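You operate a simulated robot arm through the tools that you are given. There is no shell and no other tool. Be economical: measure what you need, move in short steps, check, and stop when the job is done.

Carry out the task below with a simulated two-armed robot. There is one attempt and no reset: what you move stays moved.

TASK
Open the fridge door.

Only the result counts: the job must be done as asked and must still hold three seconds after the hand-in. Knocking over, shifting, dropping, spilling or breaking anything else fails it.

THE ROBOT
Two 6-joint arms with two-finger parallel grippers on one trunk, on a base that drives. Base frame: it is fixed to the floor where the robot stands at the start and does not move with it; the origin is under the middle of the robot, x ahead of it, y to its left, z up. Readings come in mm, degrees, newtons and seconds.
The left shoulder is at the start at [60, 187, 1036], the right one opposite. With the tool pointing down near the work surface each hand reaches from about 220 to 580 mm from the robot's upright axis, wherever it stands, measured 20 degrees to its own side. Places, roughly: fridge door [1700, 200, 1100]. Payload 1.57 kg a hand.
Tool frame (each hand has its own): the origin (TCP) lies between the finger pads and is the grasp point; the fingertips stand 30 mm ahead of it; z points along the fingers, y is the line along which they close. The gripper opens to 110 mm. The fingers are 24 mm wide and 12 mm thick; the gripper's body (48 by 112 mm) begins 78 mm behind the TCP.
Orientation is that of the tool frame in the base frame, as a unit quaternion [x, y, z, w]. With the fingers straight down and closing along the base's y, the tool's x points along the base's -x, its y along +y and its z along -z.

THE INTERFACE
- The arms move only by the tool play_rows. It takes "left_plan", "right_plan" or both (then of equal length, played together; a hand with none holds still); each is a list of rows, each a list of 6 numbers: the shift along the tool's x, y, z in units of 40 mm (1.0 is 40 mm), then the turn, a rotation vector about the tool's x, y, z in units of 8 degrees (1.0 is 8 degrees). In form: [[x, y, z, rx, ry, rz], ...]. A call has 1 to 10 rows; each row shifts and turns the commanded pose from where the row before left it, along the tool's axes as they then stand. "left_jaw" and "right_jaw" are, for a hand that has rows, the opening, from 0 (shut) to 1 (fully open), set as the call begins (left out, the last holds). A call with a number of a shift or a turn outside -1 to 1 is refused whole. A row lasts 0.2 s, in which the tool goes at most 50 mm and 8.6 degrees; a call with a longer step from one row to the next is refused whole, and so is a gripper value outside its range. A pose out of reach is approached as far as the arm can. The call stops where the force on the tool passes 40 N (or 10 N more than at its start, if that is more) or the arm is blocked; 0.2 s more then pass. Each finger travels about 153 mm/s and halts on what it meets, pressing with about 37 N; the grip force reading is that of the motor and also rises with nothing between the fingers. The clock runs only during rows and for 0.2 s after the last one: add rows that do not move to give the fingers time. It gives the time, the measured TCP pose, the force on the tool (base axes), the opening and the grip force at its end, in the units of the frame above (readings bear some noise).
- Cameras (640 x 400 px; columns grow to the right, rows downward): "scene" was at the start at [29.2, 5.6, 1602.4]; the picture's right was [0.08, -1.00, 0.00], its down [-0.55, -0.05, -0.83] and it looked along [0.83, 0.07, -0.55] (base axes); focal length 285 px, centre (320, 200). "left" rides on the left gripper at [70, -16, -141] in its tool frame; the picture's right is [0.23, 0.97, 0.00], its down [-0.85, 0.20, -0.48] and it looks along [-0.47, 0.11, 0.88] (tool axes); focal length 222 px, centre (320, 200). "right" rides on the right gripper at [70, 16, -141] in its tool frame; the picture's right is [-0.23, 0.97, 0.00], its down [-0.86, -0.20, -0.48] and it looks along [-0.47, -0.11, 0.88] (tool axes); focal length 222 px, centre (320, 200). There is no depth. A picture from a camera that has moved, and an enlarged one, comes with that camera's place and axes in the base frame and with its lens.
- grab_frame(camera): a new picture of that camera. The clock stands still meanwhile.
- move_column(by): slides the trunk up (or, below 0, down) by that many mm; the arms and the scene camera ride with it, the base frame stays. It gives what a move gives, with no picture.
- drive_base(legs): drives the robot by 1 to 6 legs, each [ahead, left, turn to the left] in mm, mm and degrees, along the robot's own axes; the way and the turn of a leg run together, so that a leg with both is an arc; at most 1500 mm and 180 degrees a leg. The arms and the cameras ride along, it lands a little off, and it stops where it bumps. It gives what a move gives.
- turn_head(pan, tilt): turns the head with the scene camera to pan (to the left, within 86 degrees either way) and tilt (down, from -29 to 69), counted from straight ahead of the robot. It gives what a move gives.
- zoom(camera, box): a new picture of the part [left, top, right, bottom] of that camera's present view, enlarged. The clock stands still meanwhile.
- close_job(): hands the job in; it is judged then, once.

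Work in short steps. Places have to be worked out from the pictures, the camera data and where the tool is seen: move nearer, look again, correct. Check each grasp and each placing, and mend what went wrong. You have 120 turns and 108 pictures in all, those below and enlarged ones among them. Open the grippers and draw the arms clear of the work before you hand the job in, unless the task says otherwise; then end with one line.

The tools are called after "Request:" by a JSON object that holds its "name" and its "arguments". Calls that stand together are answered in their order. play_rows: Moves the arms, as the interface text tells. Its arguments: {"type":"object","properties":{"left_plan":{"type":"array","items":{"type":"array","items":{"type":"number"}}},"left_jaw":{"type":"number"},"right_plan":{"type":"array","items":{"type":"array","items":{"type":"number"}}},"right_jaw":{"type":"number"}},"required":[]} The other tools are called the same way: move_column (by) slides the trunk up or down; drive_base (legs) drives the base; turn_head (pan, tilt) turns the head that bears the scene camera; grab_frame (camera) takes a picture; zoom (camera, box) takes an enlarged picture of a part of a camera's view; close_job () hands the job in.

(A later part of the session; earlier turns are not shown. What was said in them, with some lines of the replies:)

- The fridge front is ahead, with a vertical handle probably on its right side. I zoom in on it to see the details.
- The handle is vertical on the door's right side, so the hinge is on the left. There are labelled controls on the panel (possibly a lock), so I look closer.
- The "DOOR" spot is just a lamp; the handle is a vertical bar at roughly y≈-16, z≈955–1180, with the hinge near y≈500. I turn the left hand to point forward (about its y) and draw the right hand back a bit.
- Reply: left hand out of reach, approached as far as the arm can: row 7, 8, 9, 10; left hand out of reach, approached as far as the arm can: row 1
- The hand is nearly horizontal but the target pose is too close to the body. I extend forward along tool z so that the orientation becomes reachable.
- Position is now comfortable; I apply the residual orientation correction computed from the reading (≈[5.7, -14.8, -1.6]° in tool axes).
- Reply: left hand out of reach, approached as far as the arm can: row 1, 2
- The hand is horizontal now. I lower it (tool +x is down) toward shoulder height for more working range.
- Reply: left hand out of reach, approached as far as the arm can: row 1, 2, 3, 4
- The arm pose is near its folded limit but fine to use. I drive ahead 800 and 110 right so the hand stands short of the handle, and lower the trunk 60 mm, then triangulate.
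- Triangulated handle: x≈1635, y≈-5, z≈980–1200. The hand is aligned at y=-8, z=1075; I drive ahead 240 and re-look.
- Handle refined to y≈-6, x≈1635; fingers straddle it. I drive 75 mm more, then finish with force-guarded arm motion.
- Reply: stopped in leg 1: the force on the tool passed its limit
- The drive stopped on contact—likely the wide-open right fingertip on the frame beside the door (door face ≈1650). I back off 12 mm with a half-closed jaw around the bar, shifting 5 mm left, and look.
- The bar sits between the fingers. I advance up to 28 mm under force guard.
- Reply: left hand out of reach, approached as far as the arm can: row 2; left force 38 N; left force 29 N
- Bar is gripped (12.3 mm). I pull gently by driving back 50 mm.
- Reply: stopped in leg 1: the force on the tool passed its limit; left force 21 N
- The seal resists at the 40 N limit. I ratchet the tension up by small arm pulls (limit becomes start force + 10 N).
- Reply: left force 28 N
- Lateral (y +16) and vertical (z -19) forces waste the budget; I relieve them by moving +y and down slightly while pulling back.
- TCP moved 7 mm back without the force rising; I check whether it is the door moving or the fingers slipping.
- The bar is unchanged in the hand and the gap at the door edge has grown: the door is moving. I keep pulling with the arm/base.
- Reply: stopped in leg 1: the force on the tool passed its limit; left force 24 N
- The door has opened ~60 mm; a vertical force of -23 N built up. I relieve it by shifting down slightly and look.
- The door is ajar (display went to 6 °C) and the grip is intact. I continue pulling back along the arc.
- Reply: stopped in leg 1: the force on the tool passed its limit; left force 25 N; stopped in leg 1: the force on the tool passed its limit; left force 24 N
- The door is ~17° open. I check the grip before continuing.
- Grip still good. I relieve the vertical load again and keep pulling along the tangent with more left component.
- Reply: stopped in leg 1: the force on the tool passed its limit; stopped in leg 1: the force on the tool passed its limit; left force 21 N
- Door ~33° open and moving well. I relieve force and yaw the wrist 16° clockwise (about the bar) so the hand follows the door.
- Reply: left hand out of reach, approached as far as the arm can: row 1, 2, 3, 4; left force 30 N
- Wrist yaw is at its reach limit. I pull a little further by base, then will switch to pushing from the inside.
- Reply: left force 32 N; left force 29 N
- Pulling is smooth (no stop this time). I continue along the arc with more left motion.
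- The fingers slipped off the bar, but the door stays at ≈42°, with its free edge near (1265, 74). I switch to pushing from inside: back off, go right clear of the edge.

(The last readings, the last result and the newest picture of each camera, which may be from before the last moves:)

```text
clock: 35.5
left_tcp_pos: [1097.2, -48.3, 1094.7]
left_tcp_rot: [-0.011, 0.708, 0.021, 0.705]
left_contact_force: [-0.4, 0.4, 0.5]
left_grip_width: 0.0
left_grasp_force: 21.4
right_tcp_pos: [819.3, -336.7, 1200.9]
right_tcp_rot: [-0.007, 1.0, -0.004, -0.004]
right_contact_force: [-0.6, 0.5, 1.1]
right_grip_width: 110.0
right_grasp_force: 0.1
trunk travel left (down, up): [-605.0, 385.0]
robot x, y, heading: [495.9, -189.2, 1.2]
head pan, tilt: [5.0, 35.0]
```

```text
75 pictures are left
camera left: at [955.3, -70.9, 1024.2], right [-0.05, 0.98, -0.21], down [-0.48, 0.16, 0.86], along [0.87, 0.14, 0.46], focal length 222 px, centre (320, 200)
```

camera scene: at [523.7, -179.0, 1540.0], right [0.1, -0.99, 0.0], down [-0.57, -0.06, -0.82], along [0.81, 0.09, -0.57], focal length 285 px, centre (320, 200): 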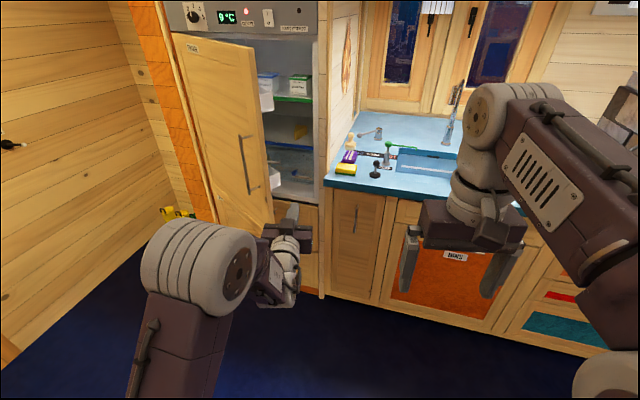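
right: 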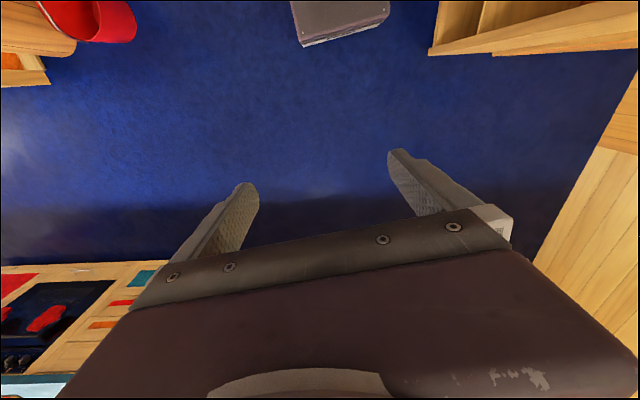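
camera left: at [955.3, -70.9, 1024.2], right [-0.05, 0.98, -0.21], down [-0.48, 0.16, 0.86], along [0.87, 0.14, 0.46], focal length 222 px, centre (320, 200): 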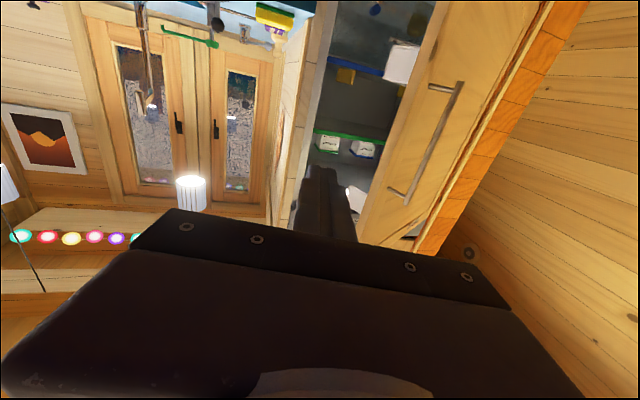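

The DOOR lamp is lit. I look closer at the inside of the door, as there are white bins/cartons there that I must not disturb.

Request:
{"name": "zoom", "arguments": {"camera": "scene", "box": [180, 20, 340, 260]}}

Request:
{"name": "zoom", "arguments": {"camera": "left", "box": [300, 0, 480, 240]}}

```text
1.67 times, centred on (260, 140) of scene
camera zoom: at [523.7, -179.0, 1540.0], right [0.1, -0.99, 0.0], down [-0.57, -0.06, -0.82], along [0.81, 0.09, -0.57], focal length 474 px, centre (420, 300)
```

zoom: 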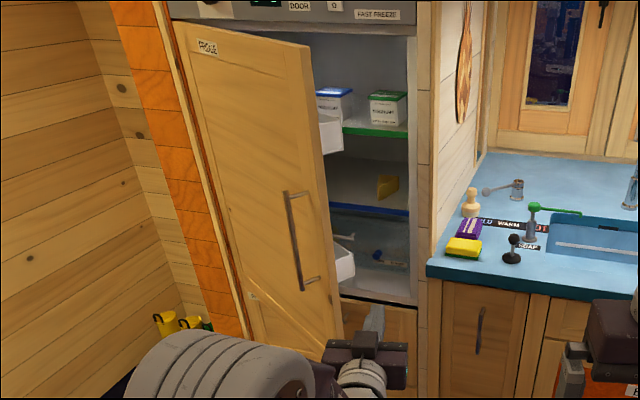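

```text
1.67 times, centred on (390, 120) of left
camera zoom: at [955.3, -70.9, 1024.2], right [-0.05, 0.98, -0.21], down [-0.48, 0.16, 0.86], along [0.87, 0.14, 0.46], focal length 370 px, centre (203, 333)
```

zoom: 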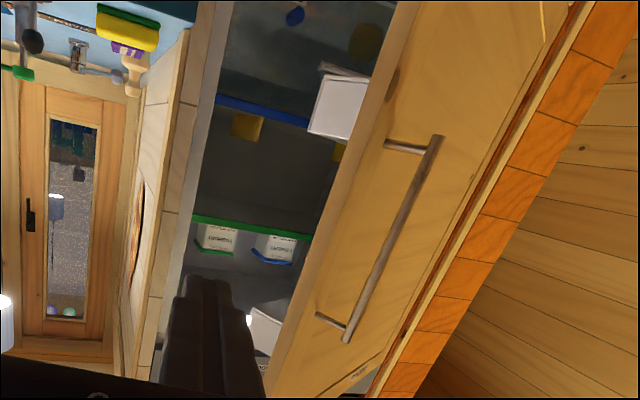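

Door bins sit at z≈1013–1095 and ≈1274+; the free band of the door's inside is between. I raise the trunk 95 mm (hand at z≈1190) and drive in beside the edge.

Request:
{"name": "move_column", "arguments": {"by": 95}}

Request:
{"name": "drive_base", "arguments": {"legs": [[225, 0, 0]]}}

Request:
{"name": "grab_frame", "arguments": {"camera": "scene"}}

Request:
{"name": "grab_frame", "arguments": {"camera": "left"}}

```text
clock: 36.8
left_tcp_pos: [1096.7, -49.5, 1188.0]
left_tcp_rot: [-0.011, 0.709, 0.022, 0.705]
left_contact_force: [0.5, -0.3, -0.3]
left_grip_width: 0.0
left_grasp_force: 20.6
right_tcp_pos: [820.6, -337.1, 1295.7]
right_tcp_rot: [-0.007, 1.0, -0.002, -0.005]
right_contact_force: [-0.4, -0.2, 0.6]
right_grip_width: 109.6
right_grasp_force: 0.1
trunk travel left (down, up): [-700.0, 290.0]
robot x, y, heading: [496.9, -185.6, 1.0]
head pan, tilt: [5.0, 35.0]
```

```text
clock: 38.5
left_tcp_pos: [1319.5, -45.7, 1188.9]
left_tcp_rot: [-0.012, 0.708, 0.021, 0.706]
left_contact_force: [-0.2, -0.3, 0.4]
left_grip_width: 0.0
left_grasp_force: 20.9
right_tcp_pos: [1043.7, -333.7, 1296.0]
right_tcp_rot: [-0.005, 1.0, -0.003, -0.003]
right_contact_force: [0.2, -0.8, 0.0]
right_grip_width: 110.1
right_grasp_force: 0.1
trunk travel left (down, up): [-700.0, 290.0]
robot x, y, heading: [720.2, -180.3, 0.8]
head pan, tilt: [5.0, 35.0]
```

```text
72 pictures are left
camera scene: at [746.0, -175.6, 1635.0], right [0.1, -0.99, 0.0], down [-0.57, -0.06, -0.82], along [0.82, 0.08, -0.57], focal length 285 px, centre (320, 200)
```

scene: 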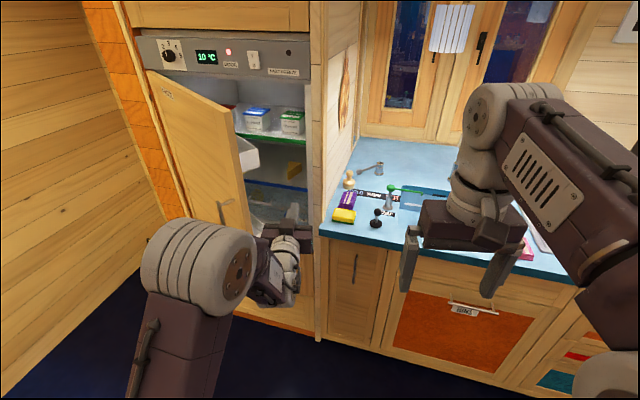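

```text
71 pictures are left
camera left: at [1178.1, -67.8, 1119.6], right [-0.05, 0.98, -0.21], down [-0.48, 0.17, 0.86], along [0.87, 0.14, 0.46], focal length 222 px, centre (320, 200)
```

left: 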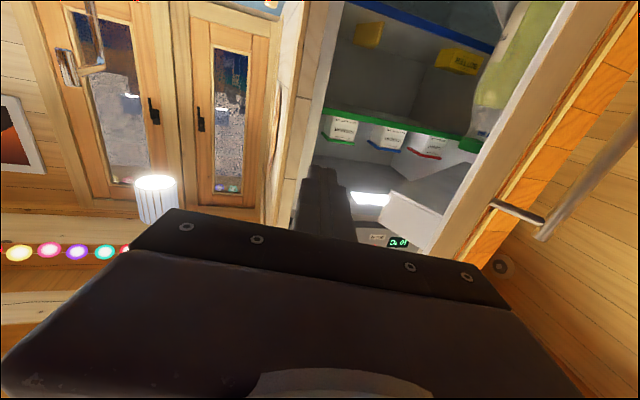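

The door's lower bin holds a bottle (top ≈z 1160, ~200 mm in from the edge) so I will only push close to the free edge at z≈1190, following the edge's arc. First: move left to touch near the edge.

Request:
{"name": "drive_base", "arguments": {"legs": [[-12, 90, 0]]}}

Request:
{"name": "grab_frame", "arguments": {"camera": "left"}}

Request:
{"name": "grab_frame", "arguments": {"camera": "scene"}}

```text
clock: 39.6
left_tcp_pos: [1307.3, 42.6, 1188.9]
left_tcp_rot: [-0.011, 0.708, 0.022, 0.705]
left_contact_force: [0.6, 0.5, -0.1]
left_grip_width: 0.1
left_grasp_force: 21.5
right_tcp_pos: [1030.7, -245.6, 1295.0]
right_tcp_rot: [-0.007, 1.0, -0.001, -0.004]
right_contact_force: [-0.3, -0.7, 0.2]
right_grip_width: 109.9
right_grasp_force: 0.1
trunk travel left (down, up): [-700.0, 290.0]
robot x, y, heading: [707.4, -91.7, 1.1]
head pan, tilt: [5.0, 35.0]
```

```text
70 pictures are left
camera left: at [1165.4, 21.1, 1119.4], right [-0.04, 0.98, -0.21], down [-0.48, 0.16, 0.86], along [0.87, 0.14, 0.46], focal length 222 px, centre (320, 200)
```

left: 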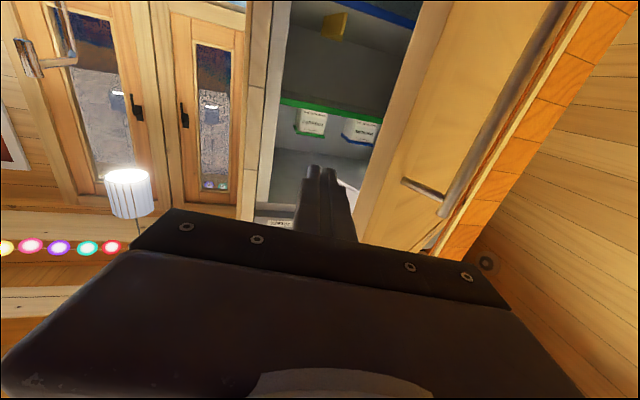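

```text
69 pictures are left
camera scene: at [733.6, -86.9, 1635.0], right [0.1, -0.99, 0.0], down [-0.57, -0.06, -0.82], along [0.81, 0.08, -0.57], focal length 285 px, centre (320, 200)
```

scene: 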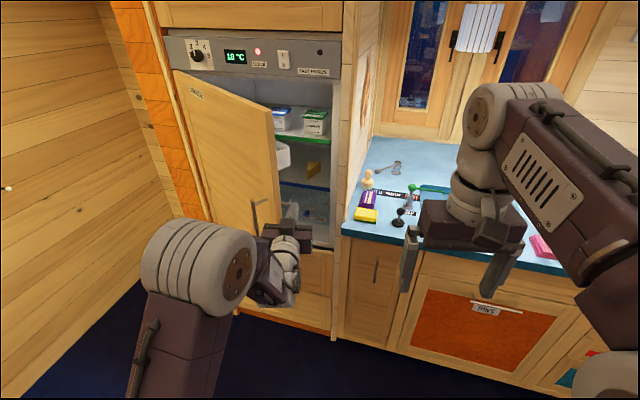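

The finger is just inside the edge, 30 mm to its right. I push left, following the arc.

Request:
{"name": "drive_base", "arguments": {"legs": [[-15, 45, 0]]}}

Request:
{"name": "drive_base", "arguments": {"legs": [[-35, 45, 0]]}}

Request:
{"name": "grab_frame", "arguments": {"camera": "left"}}

Request:
{"name": "grab_frame", "arguments": {"camera": "scene"}}

```text
clock: 40.5
left_tcp_pos: [1292.1, 82.6, 1188.3]
left_tcp_rot: [-0.01, 0.709, 0.022, 0.705]
left_contact_force: [-0.6, -0.7, -0.3]
left_grip_width: 0.0
left_grasp_force: 20.9
right_tcp_pos: [1017.1, -206.2, 1293.1]
right_tcp_rot: [-0.007, 1.0, 0.001, -0.005]
right_contact_force: [0.6, -0.9, 0.0]
right_grip_width: 110.2
right_grasp_force: 0.0
trunk travel left (down, up): [-700.0, 290.0]
robot x, y, heading: [689.8, -50.4, 1.1]
head pan, tilt: [5.0, 35.0]
```

```text
clock: 41.5
left_tcp_pos: [1257.6, 128.2, 1187.6]
left_tcp_rot: [-0.009, 0.709, 0.022, 0.705]
left_contact_force: [0.3, -1.1, -1.0]
left_grip_width: 0.1
left_grasp_force: 21.7
right_tcp_pos: [980.8, -158.9, 1293.8]
right_tcp_rot: [-0.006, 1.0, -0.001, -0.005]
right_contact_force: [-0.2, -0.5, 0.2]
right_grip_width: 110.1
right_grasp_force: 0.0
trunk travel left (down, up): [-700.0, 290.0]
robot x, y, heading: [648.8, -5.3, 0.7]
head pan, tilt: [5.0, 35.0]
```

```text
68 pictures are left
camera left: at [1116.5, 107.0, 1118.5], right [-0.04, 0.98, -0.21], down [-0.48, 0.16, 0.86], along [0.88, 0.14, 0.46], focal length 222 px, centre (320, 200)
```

left: 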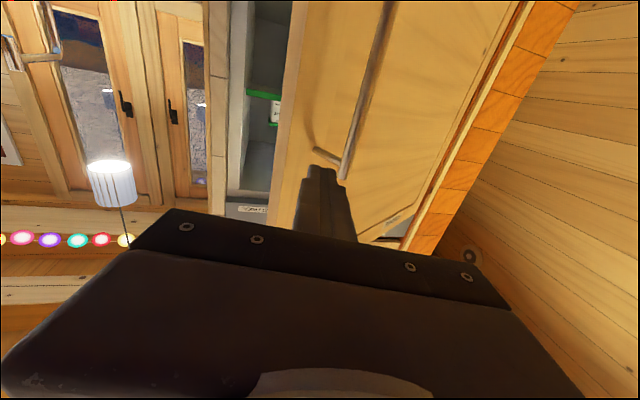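

```text
67 pictures are left
camera scene: at [685.8, -1.6, 1634.9], right [0.1, -0.99, 0.0], down [-0.57, -0.06, -0.82], along [0.81, 0.09, -0.57], focal length 285 px, centre (320, 200)
```

scene: 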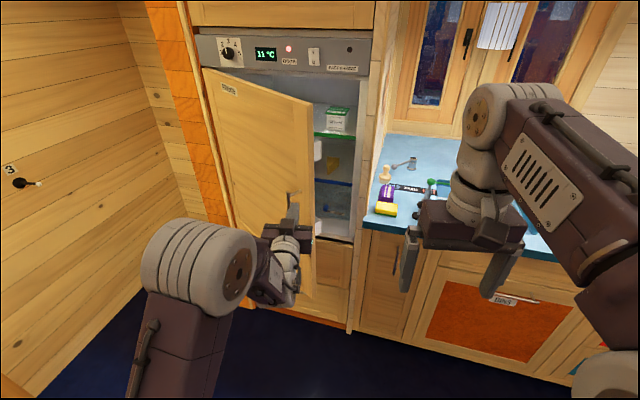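

The hand slid past in front: re-triangulating several views puts the free edge at ≈(1313, 78), door ≈39° open, so I was 45 mm too shallow. I go back right and then deeper.

Request:
{"name": "drive_base", "arguments": {"legs": [[-20, 0, 0], [0, -170, 0], [145, 0, 0]]}}

Request:
{"name": "grab_frame", "arguments": {"camera": "scene"}}

Request:
{"name": "grab_frame", "arguments": {"camera": "left"}}

```text
clock: 44.3
left_tcp_pos: [1380.1, -36.2, 1189.9]
left_tcp_rot: [-0.01, 0.708, 0.02, 0.706]
left_contact_force: [-0.6, 0.1, -0.7]
left_grip_width: 0.4
left_grasp_force: 21.5
right_tcp_pos: [1104.4, -323.6, 1297.0]
right_tcp_rot: [-0.005, 1.0, -0.003, -0.004]
right_contact_force: [-0.6, -0.8, 0.2]
right_grip_width: 109.7
right_grasp_force: 0.0
trunk travel left (down, up): [-700.0, 290.0]
robot x, y, heading: [780.6, -172.6, 0.8]
head pan, tilt: [5.0, 35.0]
```

```text
66 pictures are left
camera scene: at [807.2, -164.5, 1635.1], right [0.1, -0.99, 0.0], down [-0.57, -0.06, -0.82], along [0.82, 0.08, -0.57], focal length 285 px, centre (320, 200)
```

scene: 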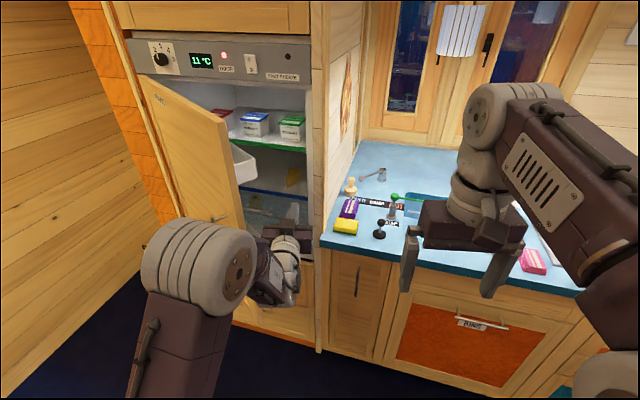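

```text
65 pictures are left
camera left: at [1239.9, -57.8, 1120.1], right [-0.04, 0.98, -0.21], down [-0.48, 0.17, 0.86], along [0.87, 0.14, 0.47], focal length 222 px, centre (320, 200)
```

left: 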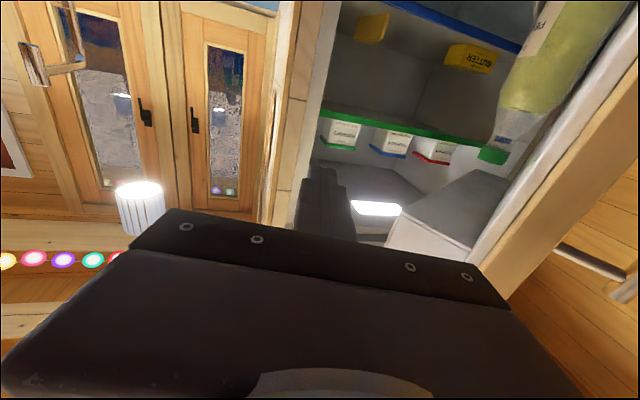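

Now the fingers are inside the edge, clear of bottle and bins. I push left in a short step.

Request:
{"name": "drive_base", "arguments": {"legs": [[5, 75, 0]]}}

Request:
{"name": "grab_frame", "arguments": {"camera": "left"}}

```text
clock: 45.3
left_tcp_pos: [1386.0, 36.5, 1190.0]
left_tcp_rot: [-0.008, 0.708, 0.02, 0.706]
left_contact_force: [0.4, 0.2, 0.2]
left_grip_width: 0.0
left_grasp_force: 21.6
right_tcp_pos: [1110.8, -250.5, 1294.1]
right_tcp_rot: [-0.005, 1.0, -0.001, -0.004]
right_contact_force: [-0.7, -0.5, 0.3]
right_grip_width: 110.1
right_grasp_force: 0.0
trunk travel left (down, up): [-700.0, 290.0]
robot x, y, heading: [787.2, -93.5, 0.9]
head pan, tilt: [5.0, 35.0]
```

```text
64 pictures are left
camera left: at [1244.9, 15.6, 1119.8], right [-0.04, 0.98, -0.21], down [-0.48, 0.17, 0.86], along [0.87, 0.14, 0.47], focal length 222 px, centre (320, 200)
```

left: 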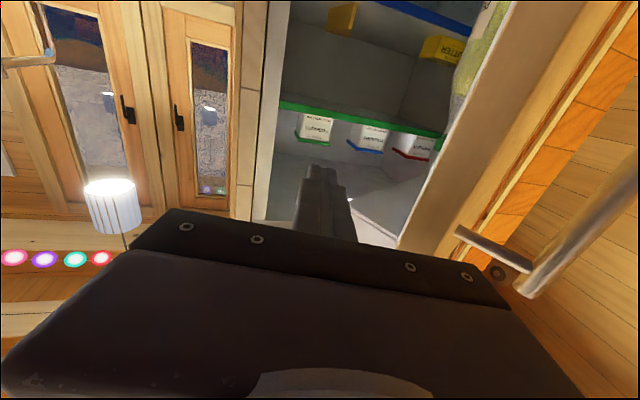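

Still inside, no contact yet. Another 40 mm left.

Request:
{"name": "drive_base", "arguments": {"legs": [[0, 40, 0]]}}

Request:
{"name": "grab_frame", "arguments": {"camera": "left"}}

Request:
{"name": "grab_frame", "arguments": {"camera": "scene"}}

```text
clock: 46.2
left_tcp_pos: [1387.4, 75.4, 1188.8]
left_tcp_rot: [-0.008, 0.709, 0.021, 0.705]
left_contact_force: [0.0, -0.1, 0.1]
left_grip_width: 0.2
left_grasp_force: 21.0
right_tcp_pos: [1111.7, -211.2, 1294.0]
right_tcp_rot: [-0.006, 1.0, -0.002, -0.006]
right_contact_force: [-0.6, 0.9, 0.0]
right_grip_width: 109.9
right_grasp_force: 0.0
trunk travel left (down, up): [-700.0, 290.0]
robot x, y, heading: [782.9, -52.4, 0.7]
head pan, tilt: [5.0, 35.0]
```

```text
63 pictures are left
camera left: at [1246.3, 55.1, 1119.1], right [-0.04, 0.98, -0.21], down [-0.48, 0.16, 0.86], along [0.88, 0.14, 0.46], focal length 222 px, centre (320, 200)
```

left: 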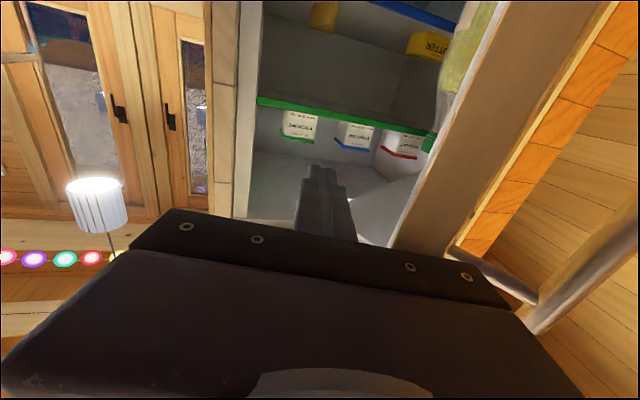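

```text
62 pictures are left
camera scene: at [814.9, -52.7, 1634.9], right [0.1, -0.99, 0.0], down [-0.57, -0.06, -0.82], along [0.81, 0.08, -0.57], focal length 285 px, centre (320, 200)
```

scene: 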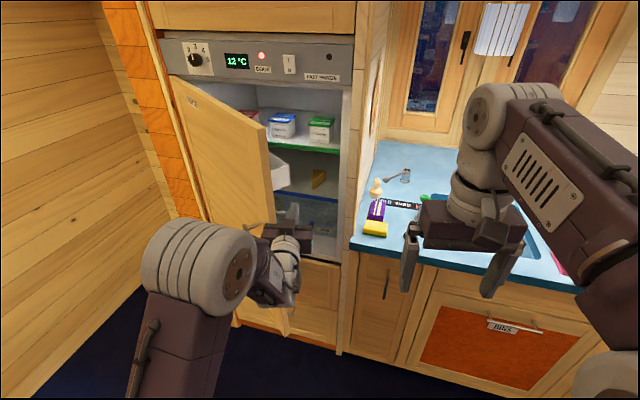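

No contact yet; the finger is about at the inner face. I push further with a slight retreat along the arc.

Request:
{"name": "drive_base", "arguments": {"legs": [[-15, 45, 0]]}}

Request:
{"name": "grab_frame", "arguments": {"camera": "left"}}

Request:
{"name": "grab_frame", "arguments": {"camera": "scene"}}

```text
clock: 47.1
left_tcp_pos: [1370.3, 113.8, 1191.4]
left_tcp_rot: [-0.006, 0.707, 0.022, 0.707]
left_contact_force: [-18.0, -19.3, -3.2]
left_grip_width: 0.0
left_grasp_force: 21.1
right_tcp_pos: [1092.8, -173.3, 1294.7]
right_tcp_rot: [-0.004, 1.0, 0.001, -0.004]
right_contact_force: [0.1, -1.4, -0.5]
right_grip_width: 109.9
right_grasp_force: 0.0
trunk travel left (down, up): [-700.0, 290.0]
robot x, y, heading: [769.2, -13.3, 0.7]
head pan, tilt: [5.0, 35.0]
```

```text
61 pictures are left
camera left: at [1229.1, 93.2, 1121.1], right [-0.04, 0.98, -0.2], down [-0.48, 0.16, 0.86], along [0.87, 0.13, 0.47], focal length 222 px, centre (320, 200)
```

left: 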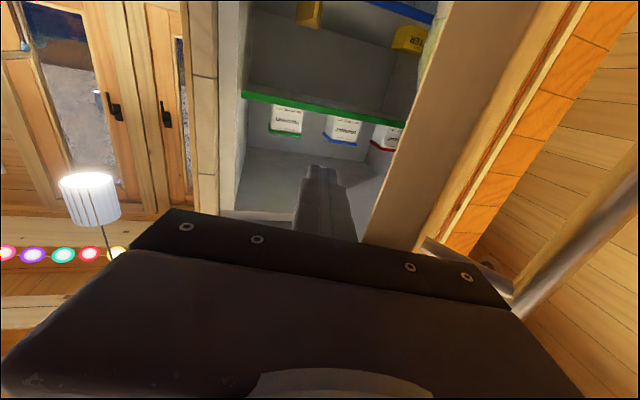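

```text
60 pictures are left
camera scene: at [796.5, -16.5, 1635.1], right [0.1, -0.99, -0.01], down [-0.57, -0.05, -0.82], along [0.82, 0.09, -0.57], focal length 285 px, centre (320, 200)
```

scene: 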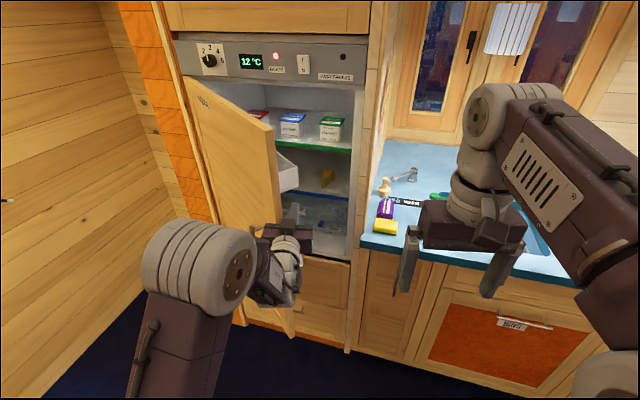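

Contact: the door edge bears on finger and palm front (force -18,-19 N), so motion must follow the arc with more retreat. I push back-left.

Request:
{"name": "drive_base", "arguments": {"legs": [[-30, 30, 0]]}}

Request:
{"name": "drive_base", "arguments": {"legs": [[-35, 45, 0]]}}

Request:
{"name": "grab_frame", "arguments": {"camera": "left"}}

Request:
{"name": "grab_frame", "arguments": {"camera": "scene"}}

```text
clock: 48.0
left_tcp_pos: [1343.5, 144.4, 1190.5]
left_tcp_rot: [-0.006, 0.707, 0.02, 0.707]
left_contact_force: [-2.7, -5.0, 2.2]
left_grip_width: 0.0
left_grasp_force: 21.6
right_tcp_pos: [1066.8, -140.5, 1294.1]
right_tcp_rot: [-0.004, 1.0, -0.001, -0.005]
right_contact_force: [0.2, -1.0, -0.3]
right_grip_width: 110.1
right_grasp_force: 0.1
trunk travel left (down, up): [-700.0, 290.0]
robot x, y, heading: [739.0, 21.8, 0.7]
head pan, tilt: [5.0, 35.0]
```

```text
clock: 49.0
left_tcp_pos: [1308.5, 188.9, 1188.8]
left_tcp_rot: [-0.005, 0.708, 0.019, 0.706]
left_contact_force: [-4.8, -9.7, -0.2]
left_grip_width: 0.1
left_grasp_force: 21.8
right_tcp_pos: [1033.1, -95.5, 1293.2]
right_tcp_rot: [-0.005, 1.0, -0.002, -0.006]
right_contact_force: [0.5, 0.4, -0.3]
right_grip_width: 110.1
right_grasp_force: 0.0
trunk travel left (down, up): [-700.0, 290.0]
robot x, y, heading: [700.5, 64.2, 0.6]
head pan, tilt: [5.0, 35.0]
```

```text
59 pictures are left
camera left: at [1167.9, 168.9, 1119.3], right [-0.03, 0.98, -0.21], down [-0.48, 0.17, 0.86], along [0.88, 0.13, 0.47], focal length 222 px, centre (320, 200)
```

left: 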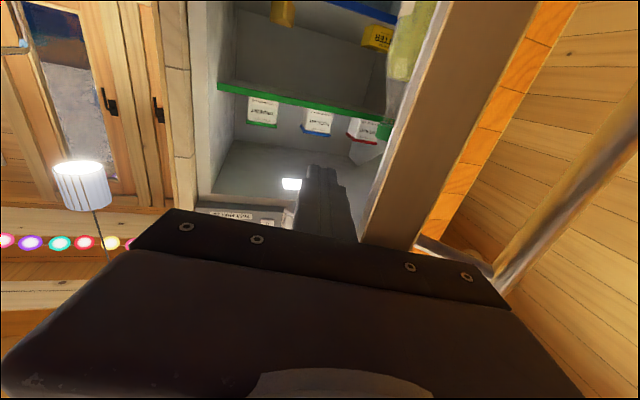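

```text
58 pictures are left
camera scene: at [736.7, 63.3, 1634.9], right [0.1, -1.0, 0.0], down [-0.57, -0.05, -0.82], along [0.81, 0.08, -0.58], focal length 285 px, centre (320, 200)
```

scene: 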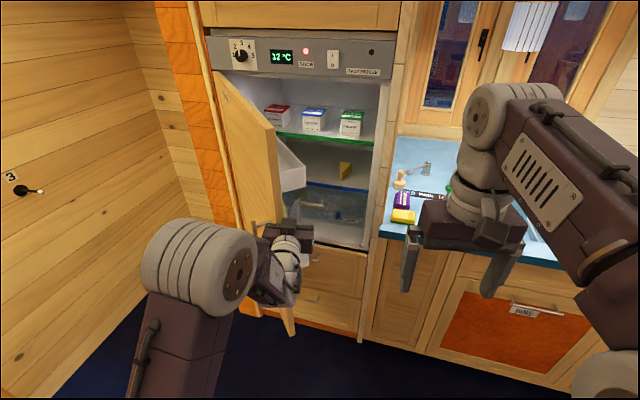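

The door moves easily (≈52°). I keep pushing along the arc.

Request:
{"name": "drive_base", "arguments": {"legs": [[-32, 50, 0]]}}

Request:
{"name": "drive_base", "arguments": {"legs": [[-28, 55, 0]]}}

Request:
{"name": "grab_frame", "arguments": {"camera": "left"}}

Request:
{"name": "grab_frame", "arguments": {"camera": "scene"}}

```text
clock: 49.9
left_tcp_pos: [1274.8, 234.6, 1190.4]
left_tcp_rot: [-0.003, 0.707, 0.018, 0.707]
left_contact_force: [-4.1, -3.7, 0.6]
left_grip_width: 0.0
left_grasp_force: 21.1
right_tcp_pos: [997.7, -47.4, 1294.8]
right_tcp_rot: [-0.003, 1.0, 0.0, -0.006]
right_contact_force: [-0.1, -0.3, -0.7]
right_grip_width: 110.2
right_grasp_force: 0.1
trunk travel left (down, up): [-700.0, 290.0]
robot x, y, heading: [673.3, 111.3, 0.5]
head pan, tilt: [5.0, 35.0]
```

```text
clock: 50.9
left_tcp_pos: [1247.1, 290.4, 1190.9]
left_tcp_rot: [-0.003, 0.707, 0.017, 0.707]
left_contact_force: [0.1, 0.1, 0.1]
left_grip_width: 0.1
left_grasp_force: 21.4
right_tcp_pos: [969.1, 8.7, 1294.7]
right_tcp_rot: [-0.003, 1.0, -0.001, -0.005]
right_contact_force: [0.2, 0.3, -0.3]
right_grip_width: 109.8
right_grasp_force: 0.0
trunk travel left (down, up): [-700.0, 290.0]
robot x, y, heading: [644.1, 168.9, 0.6]
head pan, tilt: [5.0, 35.0]
```

```text
57 pictures are left
camera left: at [1105.9, 271.8, 1120.0], right [-0.03, 0.98, -0.21], down [-0.48, 0.17, 0.86], along [0.87, 0.13, 0.47], focal length 222 px, centre (320, 200)
```

left: 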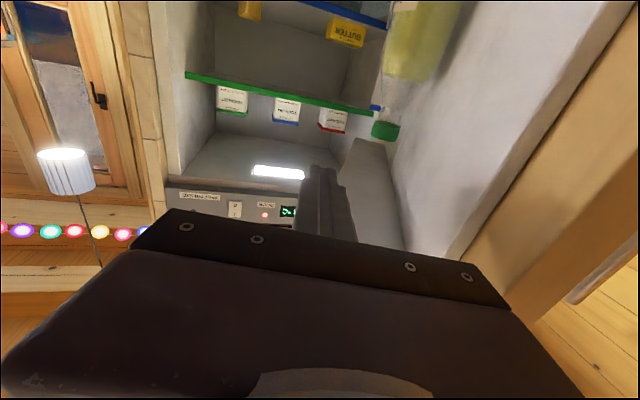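

```text
56 pictures are left
camera scene: at [673.8, 167.9, 1634.9], right [0.1, -1.0, 0.0], down [-0.57, -0.05, -0.82], along [0.81, 0.08, -0.57], focal length 285 px, centre (320, 200)
```

scene: 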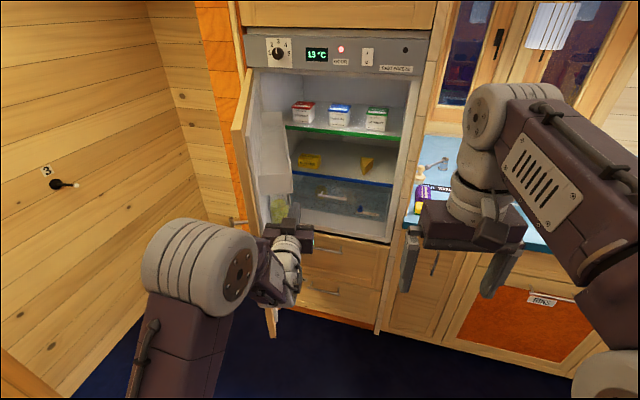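

The door swung to roughly 80–90° and is clear of the hand; the bottle still stands. I withdraw to the right and back.

Request:
{"name": "drive_base", "arguments": {"legs": [[0, -60, 0], [-350, -60, 0]]}}

Request:
{"name": "grab_frame", "arguments": {"camera": "scene"}}

```text
clock: 53.8
left_tcp_pos: [893.1, 169.9, 1190.8]
left_tcp_rot: [-0.003, 0.707, 0.016, 0.707]
left_contact_force: [-0.4, -0.3, 0.6]
left_grip_width: 0.2
left_grasp_force: 21.4
right_tcp_pos: [617.4, -112.1, 1294.4]
right_tcp_rot: [-0.002, 1.0, -0.003, -0.006]
right_contact_force: [-0.2, -0.4, -0.2]
right_grip_width: 109.9
right_grasp_force: 0.1
trunk travel left (down, up): [-700.0, 290.0]
robot x, y, heading: [296.6, 42.4, 0.5]
head pan, tilt: [5.0, 35.0]
```

```text
55 pictures are left
camera scene: at [320.7, 48.9, 1635.0], right [0.1, -1.0, 0.0], down [-0.57, -0.06, -0.82], along [0.81, 0.08, -0.57], focal length 285 px, centre (320, 200)
```

scene: 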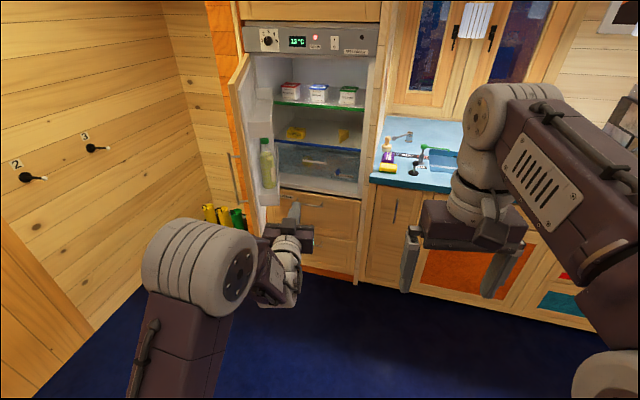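

The door is wide open and everything inside still stands. I open the left gripper, wait, and confirm the door is stable.

Request:
{"name": "play_rows", "arguments": {"left_plan": [[0, 0, 0, 0, 0, 0], [0, 0, 0, 0, 0, 0], [0, 0, 0, 0, 0, 0], [0, 0, 0, 0, 0, 0], [0, 0, 0, 0, 0, 0], [0, 0, 0, 0, 0, 0], [0, 0, 0, 0, 0, 0], [0, 0, 0, 0, 0, 0], [0, 0, 0, 0, 0, 0], [0, 0, 0, 0, 0, 0]], "left_jaw": 1}}

Request:
{"name": "grab_frame", "arguments": {"camera": "scene"}}

```text
clock: 56.0
left_tcp_pos: [894.2, 170.4, 1190.0]
left_tcp_rot: [-0.005, 0.707, 0.016, 0.707]
left_contact_force: [0.2, -1.2, 0.0]
left_grip_width: 109.8
left_grasp_force: 0.0
right_tcp_pos: [614.7, -112.4, 1295.0]
right_tcp_rot: [-0.002, 1.0, -0.004, -0.006]
right_contact_force: [-0.8, 0.3, -0.2]
right_grip_width: 109.8
right_grasp_force: 0.2
trunk travel left (down, up): [-700.0, 290.0]
robot x, y, heading: [293.0, 43.5, 0.3]
head pan, tilt: [5.0, 35.0]
```

```text
54 pictures are left
camera scene: at [319.7, 49.0, 1635.0], right [0.1, -1.0, 0.0], down [-0.57, -0.06, -0.82], along [0.82, 0.08, -0.57], focal length 285 px, centre (320, 200)
```

scene: 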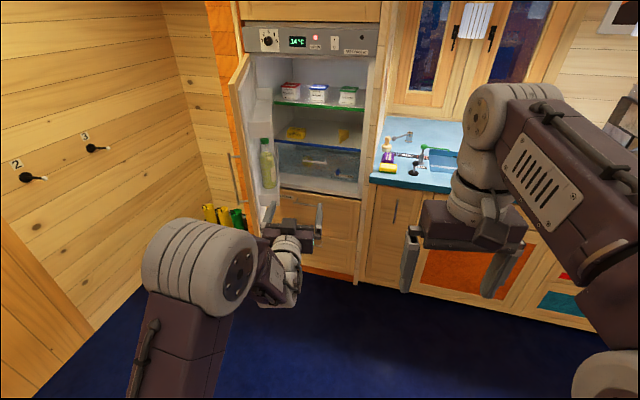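

The door has not moved between the two pictures, and both arms are clear with the grippers open. I hand in the job.

Request:
{"name": "close_job", "arguments": {}}

```text
The job is handed in.
```

The fridge door is open to roughly 85° and stayed put for the two seconds I watched. Everything in view inside the fridge and on the counter was still standing. The arms are drawn clear with both grippers open.
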